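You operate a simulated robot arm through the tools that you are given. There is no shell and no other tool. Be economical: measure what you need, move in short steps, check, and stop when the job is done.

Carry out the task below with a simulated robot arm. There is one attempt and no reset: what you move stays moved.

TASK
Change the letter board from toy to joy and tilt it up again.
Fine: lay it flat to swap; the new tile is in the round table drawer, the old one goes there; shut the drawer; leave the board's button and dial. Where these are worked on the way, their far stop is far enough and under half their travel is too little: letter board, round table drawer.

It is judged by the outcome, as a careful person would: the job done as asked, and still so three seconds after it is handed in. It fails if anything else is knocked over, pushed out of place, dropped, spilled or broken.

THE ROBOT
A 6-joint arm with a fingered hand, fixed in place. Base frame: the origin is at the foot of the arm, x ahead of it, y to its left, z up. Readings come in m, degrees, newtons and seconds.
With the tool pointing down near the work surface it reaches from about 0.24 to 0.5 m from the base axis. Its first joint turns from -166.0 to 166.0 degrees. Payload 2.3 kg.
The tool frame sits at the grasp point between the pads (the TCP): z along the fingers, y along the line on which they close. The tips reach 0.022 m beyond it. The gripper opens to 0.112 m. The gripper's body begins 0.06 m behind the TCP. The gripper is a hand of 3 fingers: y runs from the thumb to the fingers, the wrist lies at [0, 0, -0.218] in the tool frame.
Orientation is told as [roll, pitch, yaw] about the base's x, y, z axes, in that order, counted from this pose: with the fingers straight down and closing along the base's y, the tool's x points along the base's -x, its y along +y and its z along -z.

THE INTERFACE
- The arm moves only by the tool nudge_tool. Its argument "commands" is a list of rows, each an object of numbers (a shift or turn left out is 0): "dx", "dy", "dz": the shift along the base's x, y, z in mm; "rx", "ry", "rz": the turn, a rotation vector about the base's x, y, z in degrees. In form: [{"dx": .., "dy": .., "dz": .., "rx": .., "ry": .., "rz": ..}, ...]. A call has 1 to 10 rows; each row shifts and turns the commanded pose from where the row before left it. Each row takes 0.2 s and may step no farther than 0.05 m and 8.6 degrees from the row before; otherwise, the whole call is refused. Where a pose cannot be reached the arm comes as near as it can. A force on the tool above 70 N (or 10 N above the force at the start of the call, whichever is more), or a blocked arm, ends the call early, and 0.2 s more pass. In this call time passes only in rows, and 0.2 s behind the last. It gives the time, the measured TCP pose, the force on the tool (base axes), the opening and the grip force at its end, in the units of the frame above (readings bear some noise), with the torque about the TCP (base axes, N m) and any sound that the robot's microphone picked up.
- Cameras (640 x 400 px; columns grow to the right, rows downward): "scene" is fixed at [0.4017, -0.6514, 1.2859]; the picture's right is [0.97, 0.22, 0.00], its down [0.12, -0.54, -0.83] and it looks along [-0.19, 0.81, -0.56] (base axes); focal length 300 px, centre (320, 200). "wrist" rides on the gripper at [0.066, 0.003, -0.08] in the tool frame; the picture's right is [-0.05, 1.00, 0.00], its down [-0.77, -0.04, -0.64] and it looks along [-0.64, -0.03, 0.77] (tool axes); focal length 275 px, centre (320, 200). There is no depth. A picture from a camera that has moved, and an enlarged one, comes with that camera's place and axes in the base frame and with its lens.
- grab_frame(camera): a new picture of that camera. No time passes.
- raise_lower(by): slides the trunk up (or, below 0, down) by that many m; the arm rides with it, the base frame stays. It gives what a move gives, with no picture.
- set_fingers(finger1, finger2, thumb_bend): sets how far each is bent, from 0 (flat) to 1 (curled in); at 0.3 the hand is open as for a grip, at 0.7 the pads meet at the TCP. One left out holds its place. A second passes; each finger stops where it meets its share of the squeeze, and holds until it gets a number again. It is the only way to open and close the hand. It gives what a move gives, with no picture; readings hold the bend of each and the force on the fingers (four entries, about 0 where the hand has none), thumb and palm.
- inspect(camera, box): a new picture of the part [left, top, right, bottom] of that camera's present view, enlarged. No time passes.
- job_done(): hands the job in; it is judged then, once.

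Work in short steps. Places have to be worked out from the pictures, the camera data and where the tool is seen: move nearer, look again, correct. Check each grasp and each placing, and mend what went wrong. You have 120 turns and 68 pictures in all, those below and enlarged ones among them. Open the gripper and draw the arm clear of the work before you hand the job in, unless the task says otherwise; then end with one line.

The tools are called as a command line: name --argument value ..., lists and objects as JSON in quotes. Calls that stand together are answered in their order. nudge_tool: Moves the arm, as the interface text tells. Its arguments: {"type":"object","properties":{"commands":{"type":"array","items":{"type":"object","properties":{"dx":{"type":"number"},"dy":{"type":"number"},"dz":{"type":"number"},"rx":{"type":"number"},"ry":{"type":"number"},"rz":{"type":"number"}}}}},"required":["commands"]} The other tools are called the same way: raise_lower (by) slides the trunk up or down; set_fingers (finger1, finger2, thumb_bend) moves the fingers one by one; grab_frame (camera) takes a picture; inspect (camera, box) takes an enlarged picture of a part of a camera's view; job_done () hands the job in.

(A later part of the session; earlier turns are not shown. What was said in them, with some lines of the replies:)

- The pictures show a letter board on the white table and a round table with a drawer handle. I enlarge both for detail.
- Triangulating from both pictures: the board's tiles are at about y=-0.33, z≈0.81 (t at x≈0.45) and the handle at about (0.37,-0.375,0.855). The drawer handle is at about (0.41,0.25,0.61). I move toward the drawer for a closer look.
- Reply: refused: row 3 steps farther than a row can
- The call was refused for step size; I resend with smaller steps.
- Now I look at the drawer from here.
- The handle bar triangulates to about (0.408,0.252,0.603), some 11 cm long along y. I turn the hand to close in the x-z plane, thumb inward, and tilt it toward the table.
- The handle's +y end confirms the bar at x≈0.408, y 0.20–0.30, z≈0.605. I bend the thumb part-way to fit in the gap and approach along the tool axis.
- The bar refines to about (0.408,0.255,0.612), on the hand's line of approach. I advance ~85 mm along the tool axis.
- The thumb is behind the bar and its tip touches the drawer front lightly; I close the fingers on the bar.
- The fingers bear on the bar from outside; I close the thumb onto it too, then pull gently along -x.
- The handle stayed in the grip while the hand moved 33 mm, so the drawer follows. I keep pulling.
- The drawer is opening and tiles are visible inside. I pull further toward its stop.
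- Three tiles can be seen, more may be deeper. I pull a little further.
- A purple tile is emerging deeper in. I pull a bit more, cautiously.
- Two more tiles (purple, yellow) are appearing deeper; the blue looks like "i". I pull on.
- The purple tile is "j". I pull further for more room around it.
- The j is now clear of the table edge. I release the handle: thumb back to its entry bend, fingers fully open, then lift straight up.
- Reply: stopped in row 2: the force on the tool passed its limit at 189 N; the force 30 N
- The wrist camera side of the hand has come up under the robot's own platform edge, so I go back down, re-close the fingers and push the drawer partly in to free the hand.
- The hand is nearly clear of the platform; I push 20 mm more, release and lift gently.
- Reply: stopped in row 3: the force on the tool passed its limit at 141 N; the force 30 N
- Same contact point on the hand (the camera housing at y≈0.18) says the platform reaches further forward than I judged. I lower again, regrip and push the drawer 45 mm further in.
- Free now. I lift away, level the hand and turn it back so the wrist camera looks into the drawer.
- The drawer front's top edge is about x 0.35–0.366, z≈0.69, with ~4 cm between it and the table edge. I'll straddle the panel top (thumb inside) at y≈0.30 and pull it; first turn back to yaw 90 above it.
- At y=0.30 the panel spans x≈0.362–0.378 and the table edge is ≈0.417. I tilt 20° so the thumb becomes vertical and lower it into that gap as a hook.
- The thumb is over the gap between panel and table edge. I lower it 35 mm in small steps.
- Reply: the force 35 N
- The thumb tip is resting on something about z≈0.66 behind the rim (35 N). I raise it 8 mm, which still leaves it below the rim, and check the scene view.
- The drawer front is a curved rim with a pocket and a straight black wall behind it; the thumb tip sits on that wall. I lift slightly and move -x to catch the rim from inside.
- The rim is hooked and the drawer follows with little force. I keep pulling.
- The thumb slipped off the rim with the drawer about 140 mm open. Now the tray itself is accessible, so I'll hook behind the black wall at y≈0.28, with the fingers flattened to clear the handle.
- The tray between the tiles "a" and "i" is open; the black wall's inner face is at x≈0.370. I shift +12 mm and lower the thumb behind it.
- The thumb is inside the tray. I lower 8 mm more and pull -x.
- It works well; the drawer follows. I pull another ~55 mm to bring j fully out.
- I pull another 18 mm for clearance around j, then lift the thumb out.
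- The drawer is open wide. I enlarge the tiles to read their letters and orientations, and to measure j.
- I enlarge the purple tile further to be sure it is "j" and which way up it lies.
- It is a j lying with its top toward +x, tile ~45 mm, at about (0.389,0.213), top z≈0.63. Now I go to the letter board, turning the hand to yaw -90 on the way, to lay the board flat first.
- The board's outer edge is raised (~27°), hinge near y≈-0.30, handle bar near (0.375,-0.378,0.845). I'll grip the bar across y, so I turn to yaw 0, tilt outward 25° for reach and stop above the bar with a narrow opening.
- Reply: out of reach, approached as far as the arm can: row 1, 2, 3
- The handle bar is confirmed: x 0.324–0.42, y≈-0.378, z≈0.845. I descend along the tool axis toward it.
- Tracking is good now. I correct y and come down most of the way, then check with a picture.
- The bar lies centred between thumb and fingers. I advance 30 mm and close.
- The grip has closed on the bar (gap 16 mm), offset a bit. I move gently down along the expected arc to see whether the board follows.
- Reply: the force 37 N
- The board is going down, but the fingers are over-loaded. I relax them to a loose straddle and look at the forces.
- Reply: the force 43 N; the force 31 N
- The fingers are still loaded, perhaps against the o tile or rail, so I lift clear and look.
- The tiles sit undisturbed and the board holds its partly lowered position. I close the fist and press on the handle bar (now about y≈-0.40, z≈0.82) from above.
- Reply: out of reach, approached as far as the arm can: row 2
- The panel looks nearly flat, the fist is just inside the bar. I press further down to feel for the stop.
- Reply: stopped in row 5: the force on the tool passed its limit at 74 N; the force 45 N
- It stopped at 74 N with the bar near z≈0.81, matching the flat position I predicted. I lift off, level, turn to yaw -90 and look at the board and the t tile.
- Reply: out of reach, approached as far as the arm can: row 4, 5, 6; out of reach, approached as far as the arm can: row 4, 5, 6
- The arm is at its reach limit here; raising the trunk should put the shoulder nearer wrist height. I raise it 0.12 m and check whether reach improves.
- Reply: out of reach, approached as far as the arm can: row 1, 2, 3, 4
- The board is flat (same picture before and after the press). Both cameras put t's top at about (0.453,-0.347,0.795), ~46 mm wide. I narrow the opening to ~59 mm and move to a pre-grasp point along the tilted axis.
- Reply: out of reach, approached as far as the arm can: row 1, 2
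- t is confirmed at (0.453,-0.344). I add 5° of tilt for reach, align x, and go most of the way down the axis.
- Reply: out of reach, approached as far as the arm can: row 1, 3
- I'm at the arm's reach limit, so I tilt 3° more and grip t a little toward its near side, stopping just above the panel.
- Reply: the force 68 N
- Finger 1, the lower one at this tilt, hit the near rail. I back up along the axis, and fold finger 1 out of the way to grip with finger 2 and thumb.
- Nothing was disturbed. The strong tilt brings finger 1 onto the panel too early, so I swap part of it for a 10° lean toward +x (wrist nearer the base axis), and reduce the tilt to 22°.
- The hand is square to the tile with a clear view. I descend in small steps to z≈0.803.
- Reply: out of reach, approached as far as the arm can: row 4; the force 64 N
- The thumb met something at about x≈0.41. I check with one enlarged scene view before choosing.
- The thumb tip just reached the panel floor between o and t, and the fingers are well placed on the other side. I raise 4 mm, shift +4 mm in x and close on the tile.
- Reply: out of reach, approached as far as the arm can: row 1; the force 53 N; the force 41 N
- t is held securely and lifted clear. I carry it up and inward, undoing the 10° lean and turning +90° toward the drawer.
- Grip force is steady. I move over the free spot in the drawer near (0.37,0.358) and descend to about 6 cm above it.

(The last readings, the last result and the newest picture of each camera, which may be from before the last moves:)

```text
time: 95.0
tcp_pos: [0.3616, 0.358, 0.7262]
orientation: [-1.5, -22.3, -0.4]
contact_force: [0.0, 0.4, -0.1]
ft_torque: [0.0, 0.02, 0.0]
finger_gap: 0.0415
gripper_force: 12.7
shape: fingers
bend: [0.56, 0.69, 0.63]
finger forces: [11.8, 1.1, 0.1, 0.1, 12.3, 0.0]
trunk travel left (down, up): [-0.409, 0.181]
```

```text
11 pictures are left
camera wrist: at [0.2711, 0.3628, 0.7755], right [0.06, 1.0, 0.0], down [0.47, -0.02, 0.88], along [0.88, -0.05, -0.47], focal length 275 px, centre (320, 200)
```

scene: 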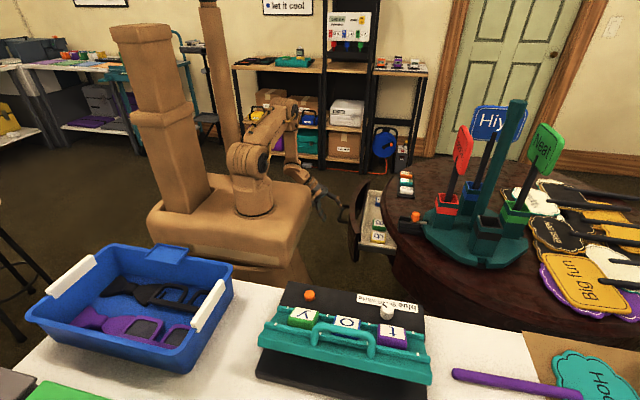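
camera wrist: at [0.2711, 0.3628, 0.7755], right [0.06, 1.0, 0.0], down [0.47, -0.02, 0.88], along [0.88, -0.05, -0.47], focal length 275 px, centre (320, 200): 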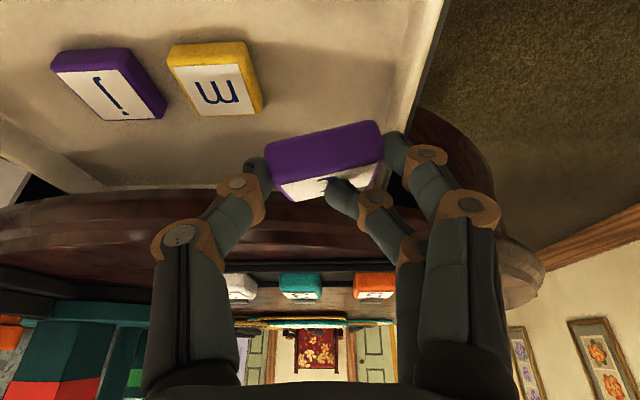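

The tile is still held (finger 1 and thumb) and is over free tray floor, clear of the table edge. I lower until it touches.

nudge_tool --commands '[{"dx": -4, "dz": -20}, {"dz": -20}, {"dz": -14}, {"dz": -8}]'

nudge_tool --commands '[{"dz": -4}, {"dz": -3}]'

```text
time: 96.0
tcp_pos: [0.3444, 0.3471, 0.6701]
orientation: [-1.2, -22.5, -0.5]
contact_force: [0.3, 0.7, -0.4]
ft_torque: [-0.02, -0.03, 0.0]
finger_gap: 0.0419
gripper_force: 12.9
shape: fingers
bend: [0.56, 0.69, 0.63]
finger forces: [11.9, 0.8, 0.1, 0.0, 12.3, 0.1]
out of reach, approached as far as the arm can: row 2, 3, 4
trunk travel left (down, up): [-0.409, 0.181]
```

```text
time: 96.5
tcp_pos: [0.3415, 0.345, 0.6679]
orientation: [-1.3, -22.4, -0.4]
contact_force: [-0.6, -1.0, -0.7]
ft_torque: [0.01, -0.02, 0.01]
finger_gap: 0.0414
gripper_force: 12.6
shape: fingers
bend: [0.56, 0.69, 0.63]
finger forces: [12.0, 0.9, 0.1, 0.0, 12.3, 0.0]
out of reach, approached as far as the arm can: row 2
trunk travel left (down, up): [-0.409, 0.181]
```

The raised shoulder limits low reach. I lift 40 mm, lower the trunk 0.08 m with it, and then reposition.

nudge_tool --commands '[{"dz": 20}, {"dz": 30}, {"dz": 40}]'

raise_lower --by -0.08

```text
time: 97.3
tcp_pos: [0.3526, 0.3655, 0.7409]
orientation: [-1.5, -22.3, -0.4]
contact_force: [-0.5, 0.2, -0.6]
ft_torque: [-0.01, -0.04, -0.03]
finger_gap: 0.0414
gripper_force: 12.3
shape: fingers
bend: [0.55, 0.69, 0.63]
finger forces: [11.9, 0.7, 0.1, 0.0, 12.2, 0.1]
out of reach, approached as far as the arm can: row 1, 2, 3
trunk travel left (down, up): [-0.409, 0.181]
```

```text
time: 98.5
tcp_pos: [0.3535, 0.3658, 0.6611]
orientation: [-1.5, -22.3, -0.4]
contact_force: [0.4, 0.3, 0.0]
ft_torque: [0.02, 0.01, 0.02]
finger_gap: 0.0414
gripper_force: 12.1
shape: fingers
bend: [0.55, 0.69, 0.63]
finger forces: [12.0, 0.6, 0.0, 0.0, 12.2, 0.0]
trunk travel left (down, up): [-0.329, 0.261]
```

Now at z=0.661 with room. I shift +10 mm in x and lower gently to contact.

nudge_tool --commands '[{"dx": 10, "dy": -6}, {"dz": -4}, {"dz": -4}, {"dz": -4}]'

grab_frame --camera "wrist"

```text
time: 99.5
tcp_pos: [0.3625, 0.3585, 0.6501]
orientation: [-1.4, -22.4, -0.5]
contact_force: [-0.2, -0.6, 5.9]
ft_torque: [0.15, -0.21, -0.04]
finger_gap: 0.0415
gripper_force: 19.1
shape: fingers
bend: [0.56, 0.72, 0.62]
finger forces: [9.7, 14.2, 0.0, 0.1, 13.9, 0.0]
trunk travel left (down, up): [-0.329, 0.261]
```

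```text
10 pictures are left
camera wrist: at [0.2714, 0.3649, 0.6979], right [0.06, 1.0, 0.0], down [0.47, -0.02, 0.88], along [0.88, -0.06, -0.47], focal length 275 px, centre (320, 200)
```

wrist: 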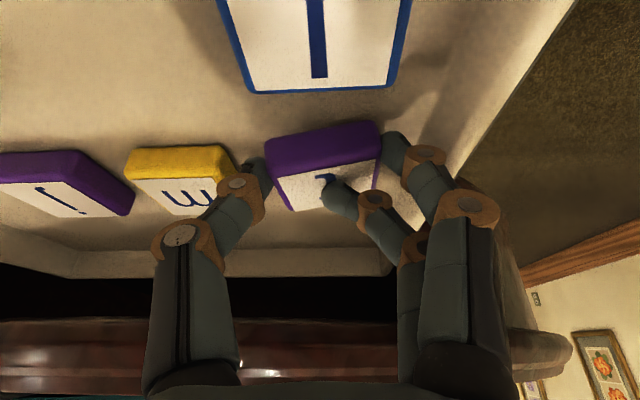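

t rests on the tray floor. I open slightly (thumb little, since m is beside it) and back out along the tool axis.

set_fingers --finger1 0.5 --finger2 0.5 --thumb_bend 0.58

nudge_tool --commands '[{"dx": -4, "dz": 10}, {"dx": -8, "dz": 20}, {"dx": -10, "dz": 25}, {"dx": -10, "dz": 25}]'

set_fingers --finger1 0.48 --finger2 0.48 --thumb_bend 0.48

nudge_tool --commands '[{"dx": 5, "dy": -40}, {"dx": 5, "dy": -45}, {"dx": 5, "dy": -45}, {"dx": 5, "dy": -14}]'

grab_frame --camera "wrist"

```text
time: 100.5
tcp_pos: [0.3628, 0.3577, 0.6511]
orientation: [-1.2, -22.5, -0.4]
contact_force: [0.4, -2.4, 16.0]
ft_torque: [0.31, -0.28, -0.03]
finger_gap: 0.0464
gripper_force: 8.3
shape: fingers
bend: [0.49, 0.6, 0.57]
finger forces: [0.6, 16.2, 0.0, 0.1, 0.0, 0.0]
trunk travel left (down, up): [-0.329, 0.261]
```

```text
time: 101.5
tcp_pos: [0.3433, 0.3824, 0.7237]
orientation: [-1.6, -22.3, -0.4]
contact_force: [0.9, 0.2, 0.4]
ft_torque: [0.01, 0.01, 0.03]
finger_gap: 0.0454
gripper_force: 0.1
shape: fingers
bend: [0.5, 0.5, 0.57]
finger forces: [0.0, 0.0, 0.0, 0.0, 0.0, 0.0]
out of reach, approached as far as the arm can: row 2, 3, 4
trunk travel left (down, up): [-0.329, 0.261]
```

```text
time: 102.5
tcp_pos: [0.3432, 0.3832, 0.7245]
orientation: [-1.6, -22.3, -0.5]
contact_force: [0.0, -0.2, -0.4]
ft_torque: [0.02, -0.03, -0.02]
finger_gap: 0.0601
gripper_force: 0.1
shape: fingers
bend: [0.48, 0.48, 0.48]
finger forces: [0.0, 0.0, 0.0, 0.1, 0.0, 0.0]
trunk travel left (down, up): [-0.329, 0.261]
```

```text
time: 103.5
tcp_pos: [0.3638, 0.24, 0.7246]
orientation: [-1.4, -22.3, -0.4]
contact_force: [-0.9, 0.3, -0.2]
ft_torque: [0.0, -0.01, -0.01]
finger_gap: 0.0605
gripper_force: 0.0
shape: fingers
bend: [0.48, 0.48, 0.48]
finger forces: [0.0, 0.0, 0.0, 0.1, 0.0, 0.0]
out of reach, approached as far as the arm can: row 1
trunk travel left (down, up): [-0.329, 0.261]
```

```text
9 pictures are left
camera wrist: at [0.273, 0.2452, 0.7727], right [0.06, 1.0, 0.0], down [0.47, -0.02, 0.88], along [0.88, -0.06, -0.47], focal length 275 px, centre (320, 200)
```

wrist: 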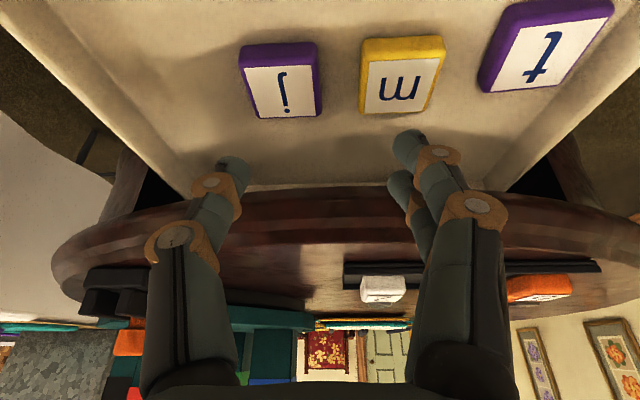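

t lies safely in the drawer. j is at about (0.391,0.213). I line up with it, adding a slight roll so the tile will lie flat when set down on the board, and descend along the axis.

nudge_tool --commands '[{"dx": -9, "dy": -19, "rx": 3.7}, {"dx": -9, "dy": -19, "rx": 3.7}, {"dx": 8, "dy": 2, "dz": -20}, {"dx": 8, "dy": 2, "dz": -20}, {"dx": 6, "dy": 2, "dz": -14}, {"dx": 4, "dy": 1, "dz": -9}]'

grab_frame --camera "wrist"

```text
time: 104.9
tcp_pos: [0.372, 0.2088, 0.6619]
orientation: [6.5, -22.1, -3.5]
contact_force: [-0.2, -0.4, 0.1]
ft_torque: [-0.01, -0.01, -0.05]
finger_gap: 0.061
gripper_force: 0.0
shape: fingers
bend: [0.48, 0.48, 0.48]
finger forces: [0.0, 0.1, 0.0, 0.0, 0.1, 0.0]
trunk travel left (down, up): [-0.329, 0.261]
```

```text
8 pictures are left
camera wrist: at [0.2804, 0.2076, 0.7099], right [0.06, 0.99, 0.12], down [0.47, -0.14, 0.87], along [0.88, 0.01, -0.47], focal length 275 px, centre (320, 200)
```

wrist: 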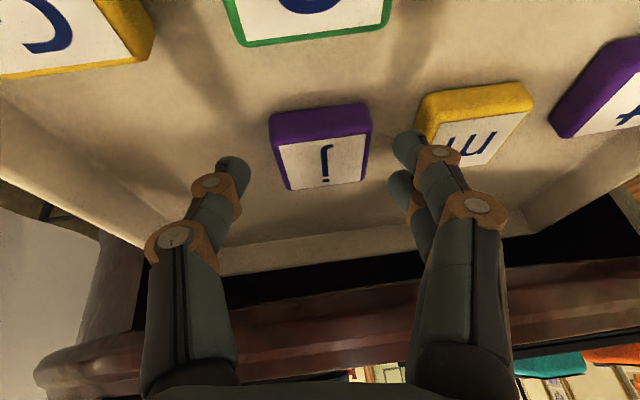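

j is centred between thumb and fingers, but the fingers are close to m, so I narrow them slightly, finish the descent and close.

set_fingers --finger1 0.52 --finger2 0.52

nudge_tool --commands '[{"dx": 3, "dz": -5}, {"dx": 2, "dz": -4}, {"dz": -3}]'

set_fingers --finger1 0.72 --finger2 0.72 --thumb_bend 0.72

nudge_tool --commands '[{"dz": 6}, {"dx": -3, "dz": 12}, {"dx": -10, "dz": 25}, {"dx": -10, "dz": 30}, {"dz": 30}]'

grab_frame --camera "wrist"

```text
time: 105.9
tcp_pos: [0.372, 0.2083, 0.6613]
orientation: [6.6, -22.1, -3.4]
contact_force: [0.0, 0.3, 0.2]
ft_torque: [0.02, 0.04, 0.02]
finger_gap: 0.0553
gripper_force: 0.0
shape: fingers
bend: [0.52, 0.52, 0.48]
finger forces: [0.0, 0.0, 0.1, 0.0, 0.0, 0.0]
trunk travel left (down, up): [-0.329, 0.261]
```

```text
time: 106.7
tcp_pos: [0.3758, 0.2093, 0.6492]
orientation: [6.5, -22.1, -3.3]
contact_force: [0.0, 0.2, -0.2]
ft_torque: [-0.01, 0.02, 0.04]
finger_gap: 0.0555
gripper_force: 0.3
shape: fingers
bend: [0.52, 0.52, 0.48]
finger forces: [0.1, 0.0, 0.0, 0.1, 0.0, 0.1]
trunk travel left (down, up): [-0.329, 0.261]
```

```text
time: 107.7
tcp_pos: [0.377, 0.2076, 0.6498]
orientation: [6.5, -22.3, -3.5]
contact_force: [0.6, -3.0, 12.9]
ft_torque: [0.29, -0.01, -0.02]
finger_gap: 0.038
gripper_force: 11.3
shape: fingers
bend: [0.56, 0.72, 0.66]
finger forces: [11.4, 0.0, 0.0, 0.1, 12.2, 0.0]
trunk travel left (down, up): [-0.329, 0.261]
```

```text
time: 108.9
tcp_pos: [0.3552, 0.2065, 0.7518]
orientation: [6.5, -22.0, -3.3]
contact_force: [0.4, 0.5, -0.2]
ft_torque: [0.05, 0.0, -0.01]
finger_gap: 0.0024
gripper_force: 0.0
shape: fingers
bend: [0.68, 0.72, 0.72]
finger forces: [0.1, 0.0, 0.1, 0.0, 0.1, 0.1]
trunk travel left (down, up): [-0.329, 0.261]
```

```text
7 pictures are left
camera wrist: at [0.263, 0.2078, 0.8008], right [0.06, 0.99, 0.12], down [0.47, -0.14, 0.87], along [0.88, 0.01, -0.47], focal length 275 px, centre (320, 200)
```

wrist: 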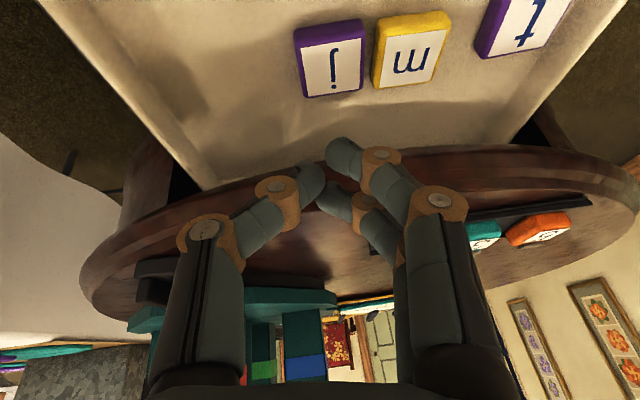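

The grip was too shallow (only finger 1 and thumb touched) and j slid out, still lying in the tray but nudged close to m. I'll press lightly on its top with the closed fingertips and drag it back to -y and a bit -x.

nudge_tool --commands '[{"dy": 9, "dz": -20, "rx": -6.5}, {"dx": 5, "dy": 9, "dz": -25, "ry": 7}, {"dx": 8, "dz": -25}, {"dz": -14}, {"dz": -6}]'

```text
time: 110.1
tcp_pos: [0.3681, 0.2266, 0.663]
orientation: [-0.5, -15.4, -0.7]
contact_force: [0.2, -0.6, 0.1]
ft_torque: [0.03, -0.02, -0.01]
finger_gap: 0.0026
gripper_force: 0.1
shape: fingers
bend: [0.68, 0.72, 0.72]
finger forces: [0.0, 0.1, 0.1, 0.1, 0.0, 0.0]
trunk travel left (down, up): [-0.329, 0.261]
```

Not yet in contact; I lower in small steps.

nudge_tool --commands '[{"dx": 4, "dz": -5}, {"dz": -4}, {"dz": -3}]'

```text
time: 110.9
tcp_pos: [0.3698, 0.2264, 0.65]
orientation: [-0.5, -15.4, -0.7]
contact_force: [-0.3, 0.7, 8.0]
ft_torque: [0.08, 0.02, 0.07]
finger_gap: 0.0
gripper_force: 4.1
shape: fingers
bend: [0.71, 0.72, 0.72]
finger forces: [8.3, 0.0, 0.0, 0.0, 0.0, 0.1]
trunk travel left (down, up): [-0.329, 0.261]
```

Contact at 8 N on j's top. I drag it -y 24 mm and -x 10 mm, then lift and look.

nudge_tool --commands '[{"dy": -6, "dx": -2, "dz": -1}, {"dy": -6, "dx": -3}, {"dy": -6, "dx": -3}, {"dy": -6, "dx": -2}, {"dz": 10}, {"dz": 25}, {"dz": 30, "dx": -10}, {"dz": 20, "dx": -5}]'

set_fingers --finger1 0.5 --finger2 0.5 --thumb_bend 0.48

grab_frame --camera "wrist"

```text
time: 112.7
tcp_pos: [0.3442, 0.2013, 0.7333]
orientation: [-0.6, -15.2, -0.8]
contact_force: [0.1, -0.2, -0.2]
ft_torque: [0.0, 0.05, -0.02]
finger_gap: 0.0016
gripper_force: 0.2
shape: fingers
bend: [0.69, 0.72, 0.72]
finger forces: [0.0, 0.1, 0.0, 0.0, 0.0, 0.0]
trunk travel left (down, up): [-0.329, 0.261]
```

```text
time: 113.7
tcp_pos: [0.3454, 0.2026, 0.7334]
orientation: [-0.6, -15.3, -0.7]
contact_force: [0.9, 0.2, -0.1]
ft_torque: [0.01, -0.02, -0.02]
finger_gap: 0.0573
gripper_force: 0.1
shape: fingers
bend: [0.5, 0.5, 0.48]
finger forces: [0.1, 0.0, 0.1, 0.0, 0.0, 0.0]
trunk travel left (down, up): [-0.329, 0.261]
```

```text
6 pictures are left
camera wrist: at [0.2605, 0.2073, 0.793], right [0.06, 1.0, 0.0], down [0.57, -0.04, 0.82], along [0.82, -0.05, -0.58], focal length 275 px, centre (320, 200)
```

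wrist: 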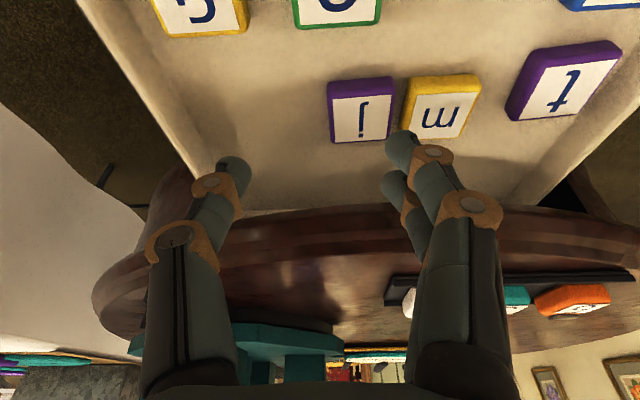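

The tile did not follow the drag; it lies at (0.387,0.230) with an ~8–9 mm gap to m. I'll ease the rounded fingertips into that gap (centre y≈0.2565) and grip deeper this time, with no roll and less lean.

nudge_tool --commands '[{"dx": 10, "dy": 12, "dz": -10}, {"dx": 6, "dy": 12, "dz": -15}, {"dx": 6, "dz": -20}, {"dx": 4, "dz": -15}, {"dx": 3, "dz": -10}]'

nudge_tool --commands '[{"dx": 1, "dz": -4}, {"dx": 1, "dz": -4}, {"dz": -4}, {"dz": -4}, {"dz": -3}]'

```text
time: 114.9
tcp_pos: [0.3735, 0.226, 0.6645]
orientation: [-0.6, -15.4, -0.7]
contact_force: [0.2, 0.9, 0.8]
ft_torque: [0.0, -0.01, 0.02]
finger_gap: 0.0574
gripper_force: 0.0
shape: fingers
bend: [0.5, 0.5, 0.48]
finger forces: [0.0, 0.0, 0.0, 0.0, 0.0, 0.0]
trunk travel left (down, up): [-0.329, 0.261]
```

```text
time: 116.1
tcp_pos: [0.3772, 0.2263, 0.6441]
orientation: [-0.6, -15.2, -0.8]
contact_force: [-0.2, 0.2, -0.3]
ft_torque: [-0.01, 0.0, 0.01]
finger_gap: 0.0575
gripper_force: 0.2
shape: fingers
bend: [0.5, 0.5, 0.48]
finger forces: [0.0, 0.1, 0.0, 0.0, 0.0, 0.1]
trunk travel left (down, up): [-0.329, 0.261]
```

No contact so far, so the fingertips are in the gap. I lower until the floor is felt.

nudge_tool --commands '[{"dz": -3}, {"dz": -3}, {"dz": -3}]'

```text
time: 116.9
tcp_pos: [0.3757, 0.2248, 0.6384]
orientation: [-0.4, -15.8, -0.8]
contact_force: [1.1, -1.1, 32.3]
ft_torque: [1.14, 0.17, -0.02]
finger_gap: 0.0578
gripper_force: 15.8
shape: fingers
bend: [0.57, 0.5, 0.48]
finger forces: [31.7, 0.1, 0.0, 0.0, 0.0, 0.0]
trunk travel left (down, up): [-0.329, 0.261]
```

Finger 1 reached the floor at z≈0.640. I raise 4 mm and close, then check contact forces before lifting.

nudge_tool --commands '[{"dx": 2, "dz": 5}]'

set_fingers --finger1 0.72 --finger2 0.72 --thumb_bend 0.72

```text
time: 117.3
tcp_pos: [0.3786, 0.2254, 0.6404]
orientation: [-0.7, -15.3, -0.8]
contact_force: [0.4, -0.4, 5.2]
ft_torque: [0.17, 0.04, -0.04]
finger_gap: 0.0586
gripper_force: 2.8
shape: fingers
bend: [0.51, 0.5, 0.48]
finger forces: [4.7, 0.0, 0.0, 0.0, 0.1, 0.1]
trunk travel left (down, up): [-0.329, 0.261]
```

```text
time: 118.3
tcp_pos: [0.3788, 0.2265, 0.6422]
orientation: [-0.6, -15.2, -0.8]
contact_force: [0.4, -0.1, -0.9]
ft_torque: [0.03, 0.03, 0.02]
finger_gap: 0.0419
gripper_force: 19.4
shape: fingers
bend: [0.58, 0.57, 0.6]
finger forces: [9.9, 9.8, 0.1, 0.0, 19.6, 0.0]
trunk travel left (down, up): [-0.329, 0.261]
```

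A balanced grip: both fingers ~10 N, thumb ~20 N. I lift out along the axis.

nudge_tool --commands '[{"dz": 8}, {"dx": -4, "dz": 15}, {"dx": -8, "dz": 25}, {"dx": -8, "dz": 30}, {"dz": 40}, {"dz": 40}, {"dz": 40}]'

raise_lower --by 0.08

```text
time: 119.9
tcp_pos: [0.3587, 0.2247, 0.842]
orientation: [-0.6, -15.3, -0.8]
contact_force: [0.6, -0.6, 0.7]
ft_torque: [0.02, -0.02, 0.02]
finger_gap: 0.042
gripper_force: 19.9
shape: fingers
bend: [0.58, 0.57, 0.6]
finger forces: [10.0, 9.6, 0.0, 0.0, 19.6, 0.0]
trunk travel left (down, up): [-0.329, 0.261]
```

```text
time: 121.1
tcp_pos: [0.3598, 0.2249, 0.9205]
orientation: [-0.6, -15.3, -0.8]
contact_force: [-0.7, -0.6, -0.2]
ft_torque: [0.01, 0.0, -0.02]
finger_gap: 0.042
gripper_force: 19.4
shape: fingers
bend: [0.58, 0.57, 0.6]
finger forces: [9.9, 9.7, 0.0, 0.0, 19.5, 0.0]
trunk travel left (down, up): [-0.409, 0.181]
```

j is held firmly. I carry it back to the board, turning -90° on the way.

nudge_tool --commands '[{"dx": -5, "dy": -40, "rz": -8.5}, {"dx": -5, "dy": -40, "rz": -8.5}, {"dx": -5, "dy": -40, "rz": -8.5}, {"dx": -5, "dy": -40, "rz": -8.5}, {"dy": -40, "rz": -8.5}, {"dy": -40, "rz": -8.5}, {"dy": -40, "rz": -8.5}, {"dx": 5, "dy": -40, "rz": -8.5}, {"dx": 5, "dy": -40, "rz": -8.5}, {"dx": 10, "dy": -30, "rz": -8.5}]'

nudge_tool --commands '[{"rz": -4.3, "dx": 10, "dy": -15}, {"ry": -4.5, "rx": -3.5, "dx": 15, "dy": -20}, {"ry": -4.5, "rx": -3.5, "dx": 15, "dy": -20}, {"dx": 15, "dy": -20, "dz": -20}, {"dx": 10, "dy": -15, "dz": -25}, {"dx": 8, "dy": -5, "dz": -15}]'

```text
time: 123.3
tcp_pos: [0.3585, -0.1647, 0.9193]
orientation: [-0.6, -15.3, -85.9]
contact_force: [0.1, 0.4, -0.9]
ft_torque: [-0.02, 0.01, -0.02]
finger_gap: 0.0418
gripper_force: 19.3
shape: fingers
bend: [0.58, 0.57, 0.6]
finger forces: [9.9, 9.4, 0.1, 0.0, 19.4, 0.1]
trunk travel left (down, up): [-0.409, 0.181]
```

```text
time: 124.7
tcp_pos: [0.4326, -0.26, 0.8605]
orientation: [9.1, -22.0, -93.2]
contact_force: [0.4, -0.4, -0.3]
ft_torque: [0.0, -0.01, -0.02]
finger_gap: 0.042
gripper_force: 19.4
shape: fingers
bend: [0.58, 0.57, 0.6]
finger forces: [9.9, 9.4, 0.0, 0.1, 19.3, 0.0]
trunk travel left (down, up): [-0.409, 0.181]
```

The hand is aligned (closing exactly along x). I move over the empty slot at a clear height and take a look.

nudge_tool --commands '[{"dx": 6, "dy": -22}, {"dx": 4, "dy": -22}, {"dx": 3, "dy": -18, "dz": -6}, {"dx": 1, "dy": -6, "dz": -6}]'

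inspect --camera "scene" --box '[310, 300, 430, 380]'

```text
time: 125.7
tcp_pos: [0.4458, -0.3278, 0.8481]
orientation: [9.1, -22.2, -93.1]
contact_force: [-0.3, -0.2, 0.1]
ft_torque: [0.01, -0.01, -0.03]
finger_gap: 0.0416
gripper_force: 19.1
shape: fingers
bend: [0.58, 0.57, 0.6]
finger forces: [9.9, 9.3, 0.1, 0.0, 19.3, 0.0]
trunk travel left (down, up): [-0.409, 0.181]
```

```text
5.00 times, centred on (370, 340) of scene
camera zoom: at [0.4017, -0.6514, 1.2859], right [0.97, 0.22, 0.0], down [0.12, -0.54, -0.83], along [-0.19, 0.81, -0.56], focal length 1502 px, centre (70, -500)
```

zoom: 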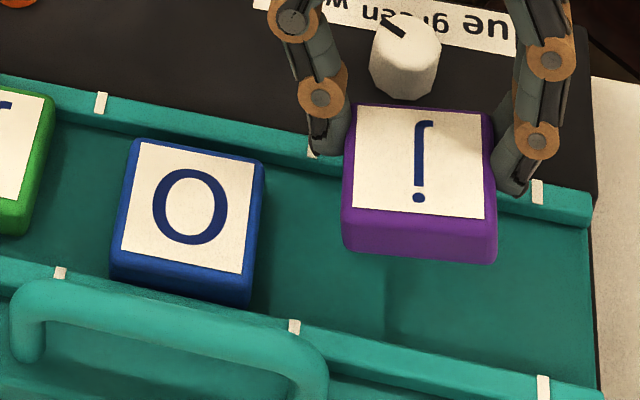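

j (dot toward -y, as the others' tops) is over its slot: y is right, x needs about +6 mm. I lower vertically in steps until contact.

nudge_tool --commands '[{"dx": 6}, {"dz": -12}, {"dz": -10}, {"dz": -4}, {"dz": -4}]'

```text
time: 126.9
tcp_pos: [0.4521, -0.3288, 0.8177]
orientation: [9.0, -22.1, -93.2]
contact_force: [-0.2, 0.1, -0.7]
ft_torque: [-0.01, 0.05, 0.02]
finger_gap: 0.0421
gripper_force: 19.1
shape: fingers
bend: [0.58, 0.57, 0.6]
finger forces: [9.9, 9.2, 0.1, 0.1, 19.3, 0.1]
trunk travel left (down, up): [-0.409, 0.181]
```

No contact yet; I continue in 2–3 mm steps.

nudge_tool --commands '[{"dz": -3}, {"dz": -3}, {"dz": -2}]'

```text
time: 127.7
tcp_pos: [0.451, -0.3283, 0.8123]
orientation: [9.5, -22.4, -93.3]
contact_force: [0.1, -4.3, 17.3]
ft_torque: [-0.15, 0.26, 0.09]
finger_gap: 0.0414
gripper_force: 23.9
shape: fingers
bend: [0.58, 0.55, 0.62]
finger forces: [13.5, 10.4, 0.1, 0.0, 24.0, 0.0]
trunk travel left (down, up): [-0.409, 0.181]
```

Contact at the near, thumb-side corner as expected. One enlarged look to verify it is within the slot before releasing.

inspect --camera "scene" --box '[310, 300, 430, 380]'

```text
5.00 times, centred on (370, 340) of scene
camera zoom: at [0.4017, -0.6514, 1.2859], right [0.97, 0.22, 0.0], down [0.12, -0.54, -0.83], along [-0.19, 0.81, -0.56], focal length 1502 px, centre (70, -500)
```

zoom: 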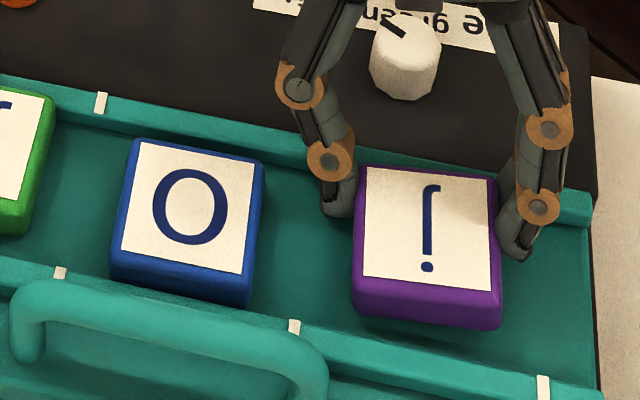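

It is in the slot, only turned about 4° relative to its neighbours and lifted on the right. I correct the turn slightly, then release gently.

nudge_tool --commands '[{"dz": 2, "dx": -2, "rz": -4}, {"dz": -2}]'

set_fingers --finger1 0.53 --finger2 0.53 --thumb_bend 0.56

set_fingers --finger1 0.48 --finger2 0.48 --thumb_bend 0.5

nudge_tool --commands '[{"dz": 6}, {"dz": 10}, {"dy": 6, "dz": 15}, {"dx": -5, "dy": 12, "dz": 20}, {"dx": -10, "dy": 20, "dz": 20}, {"dx": -15, "dy": 25, "dz": 20}]'

inspect --camera "scene" --box '[240, 270, 450, 400]'

```text
time: 128.3
tcp_pos: [0.4499, -0.328, 0.8121]
orientation: [9.3, -22.2, -97.1]
contact_force: [1.7, -6.3, 20.4]
ft_torque: [-0.2, 0.43, 0.12]
finger_gap: 0.0416
gripper_force: 27.8
shape: fingers
bend: [0.57, 0.54, 0.64]
finger forces: [12.0, 11.1, 0.0, 0.0, 32.4, 0.2]
trunk travel left (down, up): [-0.409, 0.181]
```

```text
time: 129.3
tcp_pos: [0.4478, -0.3274, 0.8133]
orientation: [9.4, -22.2, -97.2]
contact_force: [-3.4, -7.7, 31.4]
ft_torque: [-0.36, 0.9, 0.13]
finger_gap: 0.0446
gripper_force: 18.7
shape: fingers
bend: [0.51, 0.51, 0.58]
finger forces: [2.1, 1.7, 0.0, 0.0, 33.5, 0.0]
trunk travel left (down, up): [-0.409, 0.181]
```

```text
time: 130.3
tcp_pos: [0.4473, -0.3261, 0.8122]
orientation: [9.3, -22.3, -97.3]
contact_force: [-1.6, -9.8, 37.1]
ft_torque: [-0.44, 1.01, 0.27]
finger_gap: 0.0491
gripper_force: 18.7
shape: fingers
bend: [0.48, 0.48, 0.56]
finger forces: [0.1, 0.0, 0.0, 0.0, 36.6, 0.0]
trunk travel left (down, up): [-0.409, 0.181]
```

```text
time: 131.7
tcp_pos: [0.4196, -0.2641, 0.9015]
orientation: [9.3, -22.1, -97.1]
contact_force: [-1.0, -0.4, 0.3]
ft_torque: [-0.03, -0.03, 0.01]
finger_gap: 0.0574
gripper_force: 0.1
shape: fingers
bend: [0.48, 0.48, 0.5]
finger forces: [0.1, 0.0, 0.0, 0.0, 0.0, 0.1]
trunk travel left (down, up): [-0.409, 0.181]
```

```text
3.05 times, centred on (345, 335) of scene
camera zoom: at [0.4017, -0.6514, 1.2859], right [0.97, 0.22, 0.0], down [0.12, -0.54, -0.83], along [-0.19, 0.81, -0.56], focal length 915 px, centre (244, -211)
```

zoom: 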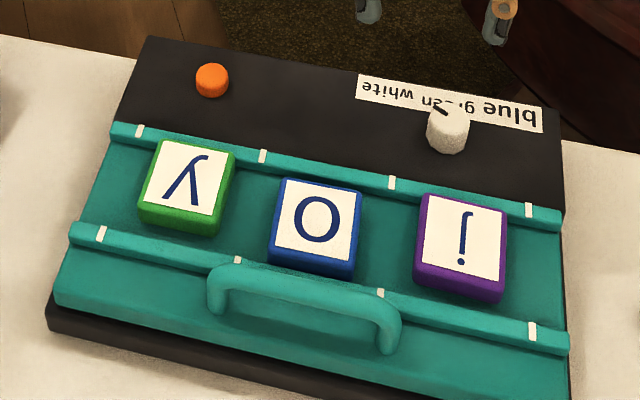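

j now sits where t was and the word reads "joy". Next I tilt the board up: level the hand, turn to yaw 0 and tilt outward to grip the handle bar (now about (0.373,-0.40,0.81)).

nudge_tool --commands '[{"dx": -15, "dy": 15, "dz": 10, "ry": 4.5, "rx": 7.2}, {"dx": -15, "dy": 15, "ry": 4.5, "rx": 7.2}, {"dx": -10, "rx": 7.5}, {"rz": 8.5}, {"rz": 8.5}, {"rz": 8.5}, {"rz": 8.5}, {"rz": 8.5}, {"rz": 8.5}, {"rz": 8.5}]'

nudge_tool --commands '[{"rz": 8.5}, {"rz": 8.5}, {"rz": 8.5}, {"rz": 8.5}]'

set_fingers --finger1 0.57 --finger2 0.57 --thumb_bend 0.57

```text
time: 133.9
tcp_pos: [0.3804, -0.236, 0.9113]
orientation: [-2.2, -1.1, -34.5]
contact_force: [-0.5, 0.3, 0.5]
ft_torque: [0.03, 0.04, 0.01]
finger_gap: 0.0574
gripper_force: 0.1
shape: fingers
bend: [0.48, 0.48, 0.5]
finger forces: [0.0, 0.0, 0.0, 0.0, 0.0, 0.1]
trunk travel left (down, up): [-0.409, 0.181]
```

```text
time: 134.9
tcp_pos: [0.3802, -0.2347, 0.912]
orientation: [-2.2, -1.1, -0.6]
contact_force: [-0.3, 0.0, 0.4]
ft_torque: [0.02, -0.02, 0.0]
finger_gap: 0.0574
gripper_force: 0.1
shape: fingers
bend: [0.48, 0.48, 0.5]
finger forces: [0.0, 0.1, 0.0, 0.0, 0.0, 0.0]
trunk travel left (down, up): [-0.409, 0.181]
```

```text
time: 135.9
tcp_pos: [0.3788, -0.2354, 0.9125]
orientation: [-2.2, -1.1, -0.6]
contact_force: [0.3, 0.0, 0.2]
ft_torque: [0.02, -0.03, -0.02]
finger_gap: 0.0388
gripper_force: 0.0
shape: fingers
bend: [0.56, 0.56, 0.56]
finger forces: [0.0, 0.0, 0.0, 0.0, 0.0, 0.0]
trunk travel left (down, up): [-0.409, 0.181]
```

I tilt outward and move to a point 6 cm back from the bar along the tool axis, then look.

nudge_tool --commands '[{"rx": -8, "dx": -4, "dy": -40}, {"rx": -8, "dx": -3, "dy": -40}, {"rx": -8, "dy": -30, "dz": -20}, {"dy": -22, "dz": -20}]'

grab_frame --camera "wrist"

```text
time: 136.9
tcp_pos: [0.3714, -0.3669, 0.8716]
orientation: [-26.3, -1.2, -0.2]
contact_force: [-0.7, -0.4, -0.2]
ft_torque: [-0.01, 0.05, 0.0]
finger_gap: 0.0384
gripper_force: 0.0
shape: fingers
bend: [0.56, 0.56, 0.56]
finger forces: [0.0, 0.0, 0.1, 0.0, 0.1, 0.1]
trunk travel left (down, up): [-0.409, 0.181]
```

```text
2 pictures are left
camera wrist: at [0.3059, -0.3282, 0.9396], right [0.06, 0.9, -0.44], down [0.76, 0.25, 0.6], along [0.65, -0.37, -0.66], focal length 275 px, centre (320, 200)
```

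wrist: 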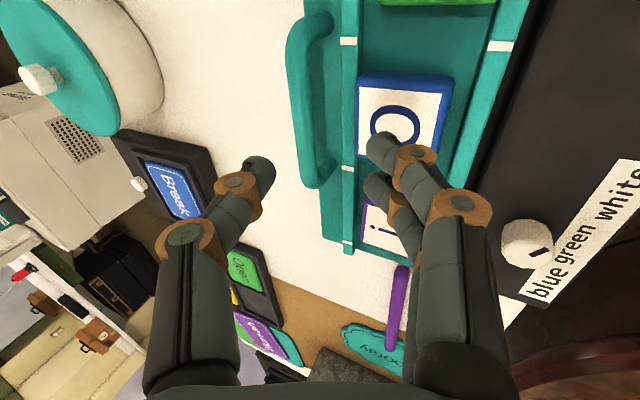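

Combining both views, the bar is at about (0.37,-0.403,0.814). I shift -7 mm in y, advance ~54 mm along the axis and close on it.

nudge_tool --commands '[{"dy": -8}, {"dy": -7, "dz": -14}, {"dy": -7, "dz": -14}, {"dy": -6, "dz": -12}, {"dy": -3, "dz": -8}]'

set_fingers --finger1 0.75 --finger2 0.75 --thumb_bend 0.75

```text
time: 138.1
tcp_pos: [0.3727, -0.398, 0.8261]
orientation: [-26.4, -1.6, -0.1]
contact_force: [2.6, -4.5, 15.4]
ft_torque: [0.09, -0.05, -0.01]
finger_gap: 0.028
gripper_force: 7.6
shape: fingers
bend: [0.63, 0.63, 0.56]
finger forces: [8.1, 7.5, 0.0, 0.1, 0.0, 0.0]
trunk travel left (down, up): [-0.409, 0.181]
```

```text
time: 139.1
tcp_pos: [0.3711, -0.3975, 0.8223]
orientation: [-26.3, -1.2, -0.2]
contact_force: [-3.7, 1.3, -2.8]
ft_torque: [0.02, 0.02, -0.03]
finger_gap: 0.0054
gripper_force: 8.4
shape: fingers
bend: [0.73, 0.73, 0.69]
finger forces: [4.4, 4.5, 0.0, 0.0, 8.1, 0.0]
trunk travel left (down, up): [-0.409, 0.181]
```

The fingers have closed with balanced force. I lift gently along the arc and watch the load.

nudge_tool --commands '[{"dz": 5}, {"dy": 2, "dz": 6}, {"dy": 2, "dz": 6}]'

```text
time: 139.9
tcp_pos: [0.3743, -0.3934, 0.8409]
orientation: [-26.2, -1.3, -0.2]
contact_force: [-0.7, 3.4, -5.2]
ft_torque: [0.01, -0.02, -0.04]
finger_gap: 0.0
gripper_force: 4.5
shape: fingers
bend: [0.73, 0.73, 0.74]
finger forces: [3.3, 3.5, 0.0, 0.1, 1.8, 0.0]
trunk travel left (down, up): [-0.409, 0.181]
```

The pads have closed under the bar and carry a steady 5 N load, so the panel is coming up. I continue along the arc.

nudge_tool --commands '[{"dy": 3, "dz": 6}, {"dy": 3, "dz": 6}, {"dy": 4, "dz": 6}, {"dy": 4, "dz": 5}]'

inspect --camera "scene" --box '[240, 270, 450, 400]'

```text
time: 140.9
tcp_pos: [0.3747, -0.3799, 0.8619]
orientation: [-26.2, -1.2, -0.3]
contact_force: [-2.5, 8.4, -18.9]
ft_torque: [-0.08, 0.05, 0.04]
finger_gap: 0.0022
gripper_force: 10.6
shape: fingers
bend: [0.71, 0.71, 0.75]
finger forces: [10.3, 10.5, 0.0, 0.0, 0.1, 0.0]
trunk travel left (down, up): [-0.409, 0.181]
```

```text
3.05 times, centred on (345, 335) of scene
camera zoom: at [0.4017, -0.6514, 1.2859], right [0.97, 0.22, 0.0], down [0.12, -0.54, -0.83], along [-0.19, 0.81, -0.56], focal length 915 px, centre (244, -211)
```

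zoom: 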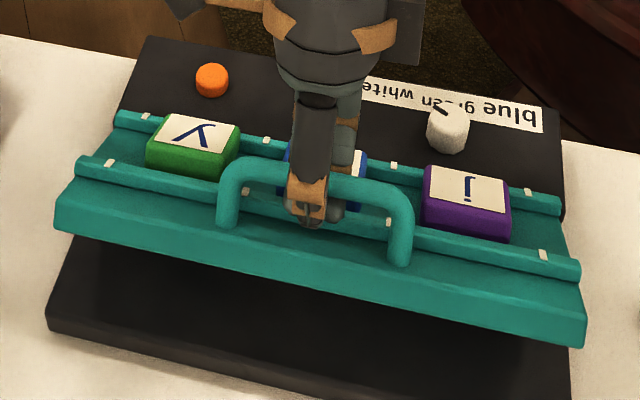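

The board is back up at its stop, looking as at the start, with j in place. I relax the lift slightly, open, and back out along the tool axis.

nudge_tool --commands '[{"dy": -1, "dz": -3}]'

set_fingers --finger1 0.57 --finger2 0.57 --thumb_bend 0.56

nudge_tool --commands '[{"dy": 2, "dz": 4}, {"dy": 3, "dz": 6}, {"dy": 5, "dz": 10}, {"dy": 10, "dz": 20}, {"dy": 20, "dz": 30}]'

```text
time: 141.3
tcp_pos: [0.3742, -0.3814, 0.8601]
orientation: [-26.3, -1.3, -0.2]
contact_force: [-2.0, 7.1, -14.0]
ft_torque: [-0.04, 0.0, 0.05]
finger_gap: 0.0016
gripper_force: 7.6
shape: fingers
bend: [0.71, 0.71, 0.75]
finger forces: [7.3, 7.3, 0.0, 0.1, 0.1, 0.0]
trunk travel left (down, up): [-0.409, 0.181]
```

```text
time: 142.3
tcp_pos: [0.3733, -0.3812, 0.8615]
orientation: [-26.2, -1.4, -0.2]
contact_force: [-0.1, -1.2, 2.7]
ft_torque: [0.04, 0.01, 0.01]
finger_gap: 0.0335
gripper_force: 2.0
shape: fingers
bend: [0.59, 0.57, 0.56]
finger forces: [2.3, 1.2, 0.0, 0.0, 0.1, 0.0]
trunk travel left (down, up): [-0.409, 0.181]
```

```text
time: 143.5
tcp_pos: [0.3744, -0.3399, 0.9302]
orientation: [-26.2, -1.4, -0.2]
contact_force: [0.4, -0.5, -0.3]
ft_torque: [0.02, 0.03, -0.01]
finger_gap: 0.0379
gripper_force: 0.0
shape: fingers
bend: [0.56, 0.56, 0.56]
finger forces: [0.0, 0.1, 0.0, 0.1, 0.0, 0.0]
trunk travel left (down, up): [-0.409, 0.181]
```

The hand is clear of the board. Now the drawer: I move back over it, levelling and turning to yaw 90 with the hand wide open, to straddle the front rim and push it in with the fingers.

nudge_tool --commands '[{"dy": 30, "dz": 20, "rx": 8.5}, {"dy": 40, "dz": 10, "rx": 8.5}, {"dx": -10, "dy": 40, "rx": 8.5}, {"dx": -10, "dy": 45, "rz": 8.5}, {"dx": -10, "dy": 45, "rz": 8.5}, {"dx": -10, "dy": 45, "rz": 8.5}, {"dx": -10, "dy": 45, "rz": 8.5}, {"dx": -10, "dy": 45, "rz": 8.5}, {"dx": -10, "dy": 45, "rz": 8.5}, {"dx": -10, "dy": 45, "rz": 8.5}]'

nudge_tool --commands '[{"dx": -8, "dy": 45, "rz": 8.5}, {"dx": -8, "dy": 45, "rz": 8.5}, {"dx": -8, "dy": 45, "rz": 8.5}, {"dx": -5, "dy": 45, "rz": 5}]'

set_fingers --finger1 0.3 --finger2 0.3 --thumb_bend 0.45

```text
time: 145.7
tcp_pos: [0.2937, 0.0856, 0.9611]
orientation: [-0.7, -1.0, 58.8]
contact_force: [0.9, -0.6, 0.9]
ft_torque: [0.01, 0.01, -0.02]
finger_gap: 0.0378
gripper_force: 0.0
shape: fingers
bend: [0.56, 0.56, 0.56]
finger forces: [0.0, 0.0, 0.1, 0.0, 0.0, 0.1]
trunk travel left (down, up): [-0.409, 0.181]
```

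```text
time: 146.7
tcp_pos: [0.2656, 0.2642, 0.9608]
orientation: [-0.7, -1.1, 89.3]
contact_force: [0.0, 0.9, 0.1]
ft_torque: [0.01, 0.0, 0.0]
finger_gap: 0.0379
gripper_force: 0.1
shape: fingers
bend: [0.56, 0.56, 0.56]
finger forces: [0.0, 0.0, 0.0, 0.1, 0.0, 0.0]
trunk travel left (down, up): [-0.409, 0.181]
```

```text
time: 147.7
tcp_pos: [0.2648, 0.2627, 0.9603]
orientation: [-0.7, -1.1, 89.2]
contact_force: [-0.6, 0.5, -0.2]
ft_torque: [-0.01, -0.06, 0.0]
finger_gap: 0.0901
gripper_force: 0.1
shape: fingers
bend: [0.3, 0.3, 0.45]
finger forces: [0.1, 0.0, 0.0, 0.0, 0.0, 0.0]
trunk travel left (down, up): [-0.409, 0.181]
```

I position over the rim (fingers on its outer side, x≈0.17) and descend.

nudge_tool --commands '[{"dx": -20, "dy": 6, "dz": -40}, {"dx": -20, "dy": 6, "dz": -40}, {"dz": -45}, {"dz": -45}, {"dz": -40}, {"dz": -25}, {"dz": -15}, {"dz": -12}, {"dz": -8}]'

```text
time: 149.7
tcp_pos: [0.225, 0.2762, 0.6893]
orientation: [-0.7, -1.2, 89.2]
contact_force: [-0.2, 1.2, -0.2]
ft_torque: [0.03, -0.01, 0.02]
finger_gap: 0.0904
gripper_force: 0.0
shape: fingers
bend: [0.3, 0.3, 0.45]
finger forces: [0.1, 0.0, 0.0, 0.1, 0.0, 0.1]
trunk travel left (down, up): [-0.409, 0.181]
```

No contact on the way down. I push +x and watch the finger forces.

nudge_tool --commands '[{"dx": 8}, {"dx": 8}, {"dx": 8}, {"dx": 8}, {"dx": 8}]'

```text
time: 150.9
tcp_pos: [0.2657, 0.2763, 0.6888]
orientation: [-0.7, -1.1, 89.2]
contact_force: [0.7, -0.6, -0.4]
ft_torque: [0.0, -0.02, 0.02]
finger_gap: 0.091
gripper_force: 0.1
shape: fingers
bend: [0.3, 0.3, 0.45]
finger forces: [0.0, 0.0, 0.0, 0.1, 0.0, 0.0]
trunk travel left (down, up): [-0.409, 0.181]
```

The drawer moves too easily to sense. I lower a further 14 mm to make sure the fingers are against the rim face (a hit from above would show).

nudge_tool --commands '[{"dx": -4, "dz": -4}, {"dz": -4}, {"dz": -3}, {"dz": -3}]'

nudge_tool --commands '[{"dx": 9}, {"dx": 9}, {"dx": 9}, {"dx": 9}, {"dx": 9}]'

```text
time: 151.9
tcp_pos: [0.2612, 0.2758, 0.6762]
orientation: [-0.7, -1.1, 89.2]
contact_force: [0.3, -0.2, 0.3]
ft_torque: [-0.02, -0.01, 0.0]
finger_gap: 0.0908
gripper_force: 0.0
shape: fingers
bend: [0.3, 0.3, 0.45]
finger forces: [0.1, 0.0, 0.0, 0.0, 0.0, 0.0]
trunk travel left (down, up): [-0.409, 0.181]
```

```text
time: 153.1
tcp_pos: [0.3061, 0.2764, 0.675]
orientation: [-0.7, -1.1, 89.3]
contact_force: [-0.7, -0.5, -0.4]
ft_torque: [-0.01, -0.03, 0.02]
finger_gap: 0.0909
gripper_force: 0.0
shape: fingers
bend: [0.3, 0.3, 0.45]
finger forces: [0.0, 0.1, 0.0, 0.1, 0.0, 0.0]
trunk travel left (down, up): [-0.409, 0.181]
```

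I check by closing the thumb: if the rim/wall is between thumb and fingers, contact will show.

set_fingers --thumb_bend 0.7

```text
time: 154.1
tcp_pos: [0.3061, 0.2769, 0.6748]
orientation: [-0.7, -1.1, 89.2]
contact_force: [0.3, 0.3, 0.4]
ft_torque: [0.03, 0.01, -0.01]
finger_gap: 0.0568
gripper_force: 0.0
shape: fingers
bend: [0.3, 0.3, 0.7]
finger forces: [0.0, 0.1, 0.0, 0.1, 0.0, 0.0]
trunk travel left (down, up): [-0.409, 0.181]
```

No conflict there, consistent with the front being at x≈0.25. I push a little more, then switch to a closed fist outside the front panel.

nudge_tool --commands '[{"dx": 9}, {"dx": 9}, {"dx": 9}, {"dx": -4}, {"dz": 15}, {"dz": 30}, {"dz": 30}]'

set_fingers --finger1 0.7 --finger2 0.7 --thumb_bend 0.7

nudge_tool --commands '[{"dx": -35}, {"dx": -35}, {"dx": -28}, {"dz": -25}, {"dz": -25}, {"dz": -15}, {"dz": -10}]'

```text
time: 155.7
tcp_pos: [0.3296, 0.2763, 0.7526]
orientation: [-0.7, -1.1, 89.2]
contact_force: [0.2, 0.2, -0.2]
ft_torque: [-0.03, -0.03, -0.02]
finger_gap: 0.0565
gripper_force: 0.1
shape: fingers
bend: [0.3, 0.3, 0.7]
finger forces: [0.0, 0.0, 0.0, 0.0, 0.0, 0.0]
trunk travel left (down, up): [-0.409, 0.181]
```

```text
time: 156.7
tcp_pos: [0.3287, 0.2761, 0.7512]
orientation: [-0.7, -1.1, 89.2]
contact_force: [-0.6, -1.5, 0.2]
ft_torque: [-0.03, 0.01, 0.02]
finger_gap: 0.0027
gripper_force: 0.0
shape: fingers
bend: [0.7, 0.7, 0.7]
finger forces: [0.1, 0.1, 0.1, 0.1, 0.0, 0.1]
trunk travel left (down, up): [-0.409, 0.181]
```

```text
time: 158.3
tcp_pos: [0.2314, 0.2767, 0.6755]
orientation: [-0.7, -1.2, 89.2]
contact_force: [-0.7, -0.1, -0.3]
ft_torque: [-0.03, -0.01, 0.0]
finger_gap: 0.0028
gripper_force: 0.1
shape: fingers
bend: [0.7, 0.7, 0.7]
finger forces: [0.0, 0.0, 0.0, 0.1, 0.0, 0.1]
trunk travel left (down, up): [-0.409, 0.181]
```

Free descent. I push the front with the fist, watching for the closing stop expected near x≈0.42.

nudge_tool --commands '[{"dx": 10, "dz": -5}, {"dx": 12}, {"dx": 12}, {"dx": 12}, {"dx": 12}, {"dx": 12}, {"dx": 12}, {"dx": 12}, {"dx": 12}, {"dx": 12}]'

```text
time: 160.5
tcp_pos: [0.3488, 0.2759, 0.6708]
orientation: [-0.7, -1.1, 89.2]
contact_force: [-0.4, -0.2, 0.2]
ft_torque: [-0.04, 0.01, -0.03]
finger_gap: 0.0025
gripper_force: 0.0
shape: fingers
bend: [0.7, 0.7, 0.7]
finger forces: [0.0, 0.1, 0.1, 0.0, 0.0, 0.0]
trunk travel left (down, up): [-0.409, 0.181]
```

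Still no resistance; I continue in smaller steps toward the stop.

nudge_tool --commands '[{"dx": 8}, {"dx": 8}, {"dx": 8}, {"dx": 8}, {"dx": 8}, {"dx": 6}, {"dx": 6}, {"dx": 6}]'

```text
time: 162.3
tcp_pos: [0.3817, 0.2671, 0.6793]
orientation: [-0.8, -0.9, 89.1]
contact_force: [-48.6, 21.3, -11.4]
ft_torque: [-0.44, -0.76, 0.62]
finger_gap: 0.0
gripper_force: 24.8
shape: fingers
bend: [0.68, 0.68, 0.68]
finger forces: [0.0, 0.0, 0.0, 0.0, 50.4, 0.0]
out of reach, approached as far as the arm can: row 4, 5, 6, 7, 8
trunk travel left (down, up): [-0.409, 0.181]
```

Contact is at the thumb knuckle against the table edge (≈2 cm above the TCP), so the upright fist can't finish the closing. I back off, raise, lean the hand 30° and lower the trunk to push on the drawer handle bar from outside instead.

nudge_tool --commands '[{"dx": -10}, {"dx": -5, "dz": 20}, {"dz": 35}, {"dz": 40}, {"dx": -20, "dz": 10, "ry": -7.5}, {"dx": -20, "dy": -5, "ry": -7.5}, {"dx": -20, "dy": -5, "ry": -7.5}, {"dx": -5, "ry": -7.5}]'

raise_lower --by -0.12

```text
time: 164.1
tcp_pos: [0.3113, 0.2551, 0.785]
orientation: [-30.8, -1.3, 90.0]
contact_force: [-0.4, -0.2, -0.5]
ft_torque: [-0.02, 0.01, 0.0]
finger_gap: 0.0023
gripper_force: 0.2
shape: fingers
bend: [0.7, 0.7, 0.7]
finger forces: [0.0, 0.0, 0.1, 0.1, 0.0, 0.0]
out of reach, approached as far as the arm can: row 7
trunk travel left (down, up): [-0.409, 0.181]
```

```text
time: 165.6
tcp_pos: [0.3112, 0.2553, 0.6655]
orientation: [-30.7, -1.4, 89.8]
contact_force: [0.3, -0.3, 0.5]
ft_torque: [0.01, -0.03, 0.03]
finger_gap: 0.0024
gripper_force: 0.0
shape: fingers
bend: [0.7, 0.7, 0.7]
finger forces: [0.1, 0.1, 0.0, 0.1, 0.0, 0.1]
trunk travel left (down, up): [-0.289, 0.301]
```

I lower to bar height (z≈0.622) outside the bar and push +x.

nudge_tool --commands '[{"dx": -5, "dz": -15}, {"dx": -3, "dz": -15}, {"dz": -12}]'

nudge_tool --commands '[{"dx": 8}, {"dx": 8}, {"dx": 8}, {"dx": 8}, {"dx": 8}, {"dx": 8}, {"dx": 8}, {"dx": 6}, {"dx": 6}]'

```text
time: 166.4
tcp_pos: [0.3038, 0.2551, 0.6227]
orientation: [-30.7, -1.3, 89.9]
contact_force: [-0.5, 0.5, 1.5]
ft_torque: [-0.03, 0.03, 0.03]
finger_gap: 0.0025
gripper_force: 0.1
shape: fingers
bend: [0.7, 0.7, 0.7]
finger forces: [0.0, 0.0, 0.0, 0.0, 0.0, 0.1]
trunk travel left (down, up): [-0.289, 0.301]
```

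```text
time: 168.4
tcp_pos: [0.3706, 0.2542, 0.6229]
orientation: [-30.6, -1.4, 89.9]
contact_force: [1.1, -0.3, 0.1]
ft_torque: [0.04, -0.02, -0.01]
finger_gap: 0.0024
gripper_force: 0.3
shape: fingers
bend: [0.7, 0.7, 0.7]
finger forces: [0.0, 0.0, 0.0, 0.0, 0.2, 0.0]
trunk travel left (down, up): [-0.289, 0.301]
```

Light thumb contact shows. I continue in 4 mm steps to the stop.

nudge_tool --commands '[{"dx": 4}, {"dx": 4}, {"dx": 4}, {"dx": 4}, {"dx": 4}]'

```text
time: 169.6
tcp_pos: [0.3894, 0.254, 0.6256]
orientation: [-30.9, -1.4, 89.9]
contact_force: [-24.5, -0.8, 13.6]
ft_torque: [0.02, -0.02, -0.01]
finger_gap: 0.0
gripper_force: 16.5
shape: fingers
bend: [0.69, 0.69, 0.82]
finger forces: [0.0, 0.0, 0.0, 0.0, 32.3, 0.2]
trunk travel left (down, up): [-0.289, 0.301]
```

Firm stop at 24 N with the bar at its original x, as for a closed drawer. I back off, rise clear, open the hand, and use the last picture to verify everything.

nudge_tool --commands '[{"dx": -10}, {"dx": -25}, {"dx": -25, "dz": 10}, {"dz": 30}, {"dz": 40}, {"dz": 40}, {"dz": 40}, {"dx": -10, "dz": 30, "ry": 7.5}, {"ry": 7.5}, {"ry": 7.5}]'

set_fingers --finger1 0.3 --finger2 0.3 --thumb_bend 0.3

inspect --camera "scene" --box '[230, 130, 550, 400]'

```text
time: 171.8
tcp_pos: [0.3208, 0.2551, 0.8127]
orientation: [-8.1, -1.3, 89.4]
contact_force: [-0.4, 0.7, 0.0]
ft_torque: [0.01, 0.02, 0.04]
finger_gap: 0.0023
gripper_force: 0.0
shape: fingers
bend: [0.7, 0.7, 0.7]
finger forces: [0.1, 0.0, 0.0, 0.0, 0.0, 0.0]
trunk travel left (down, up): [-0.289, 0.301]
```

```text
time: 172.8
tcp_pos: [0.3227, 0.2556, 0.8132]
orientation: [-8.2, -1.1, 89.3]
contact_force: [0.0, 0.1, 0.0]
ft_torque: [0.02, -0.01, 0.01]
finger_gap: 0.1112
gripper_force: 0.1
shape: fingers
bend: [0.3, 0.3, 0.3]
finger forces: [0.1, 0.1, 0.1, 0.1, 0.0, 0.0]
trunk travel left (down, up): [-0.289, 0.301]
```

```text
1.48 times, centred on (390, 265) of scene
camera zoom: at [0.4017, -0.6514, 1.2859], right [0.97, 0.22, 0.0], down [0.12, -0.54, -0.83], along [-0.19, 0.81, -0.56], focal length 445 px, centre (216, 104)
```

zoom: 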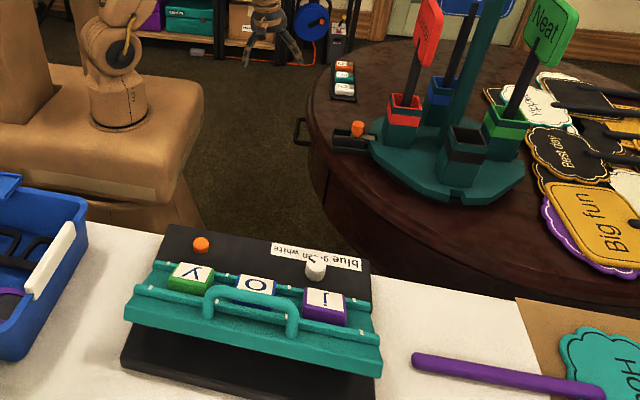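

The drawer is shut with the handle at its original place, and the board is tilted up reading "joy". I draw the arm up clear and hand in.

nudge_tool --commands '[{"dx": -10, "dz": 30}, {"dx": -10, "dy": -20, "dz": 35}, {"dx": -10, "dy": -30, "dz": 30}]'

job_done

```text
time: 173.6
tcp_pos: [0.291, 0.2027, 0.9079]
orientation: [-8.1, -1.2, 89.4]
contact_force: [-0.2, -0.1, 0.3]
ft_torque: [0.01, -0.01, 0.02]
finger_gap: 0.1113
gripper_force: 0.0
shape: fingers
bend: [0.3, 0.3, 0.3]
finger forces: [0.0, 0.1, 0.0, 0.0, 0.0, 0.0]
trunk travel left (down, up): [-0.289, 0.301]
```

```text
The job is handed in.
```

The board now reads "joy" and is tilted up again, the old "t" tile is in the round table drawer, the drawer is shut, and the board's button and dial were left alone.
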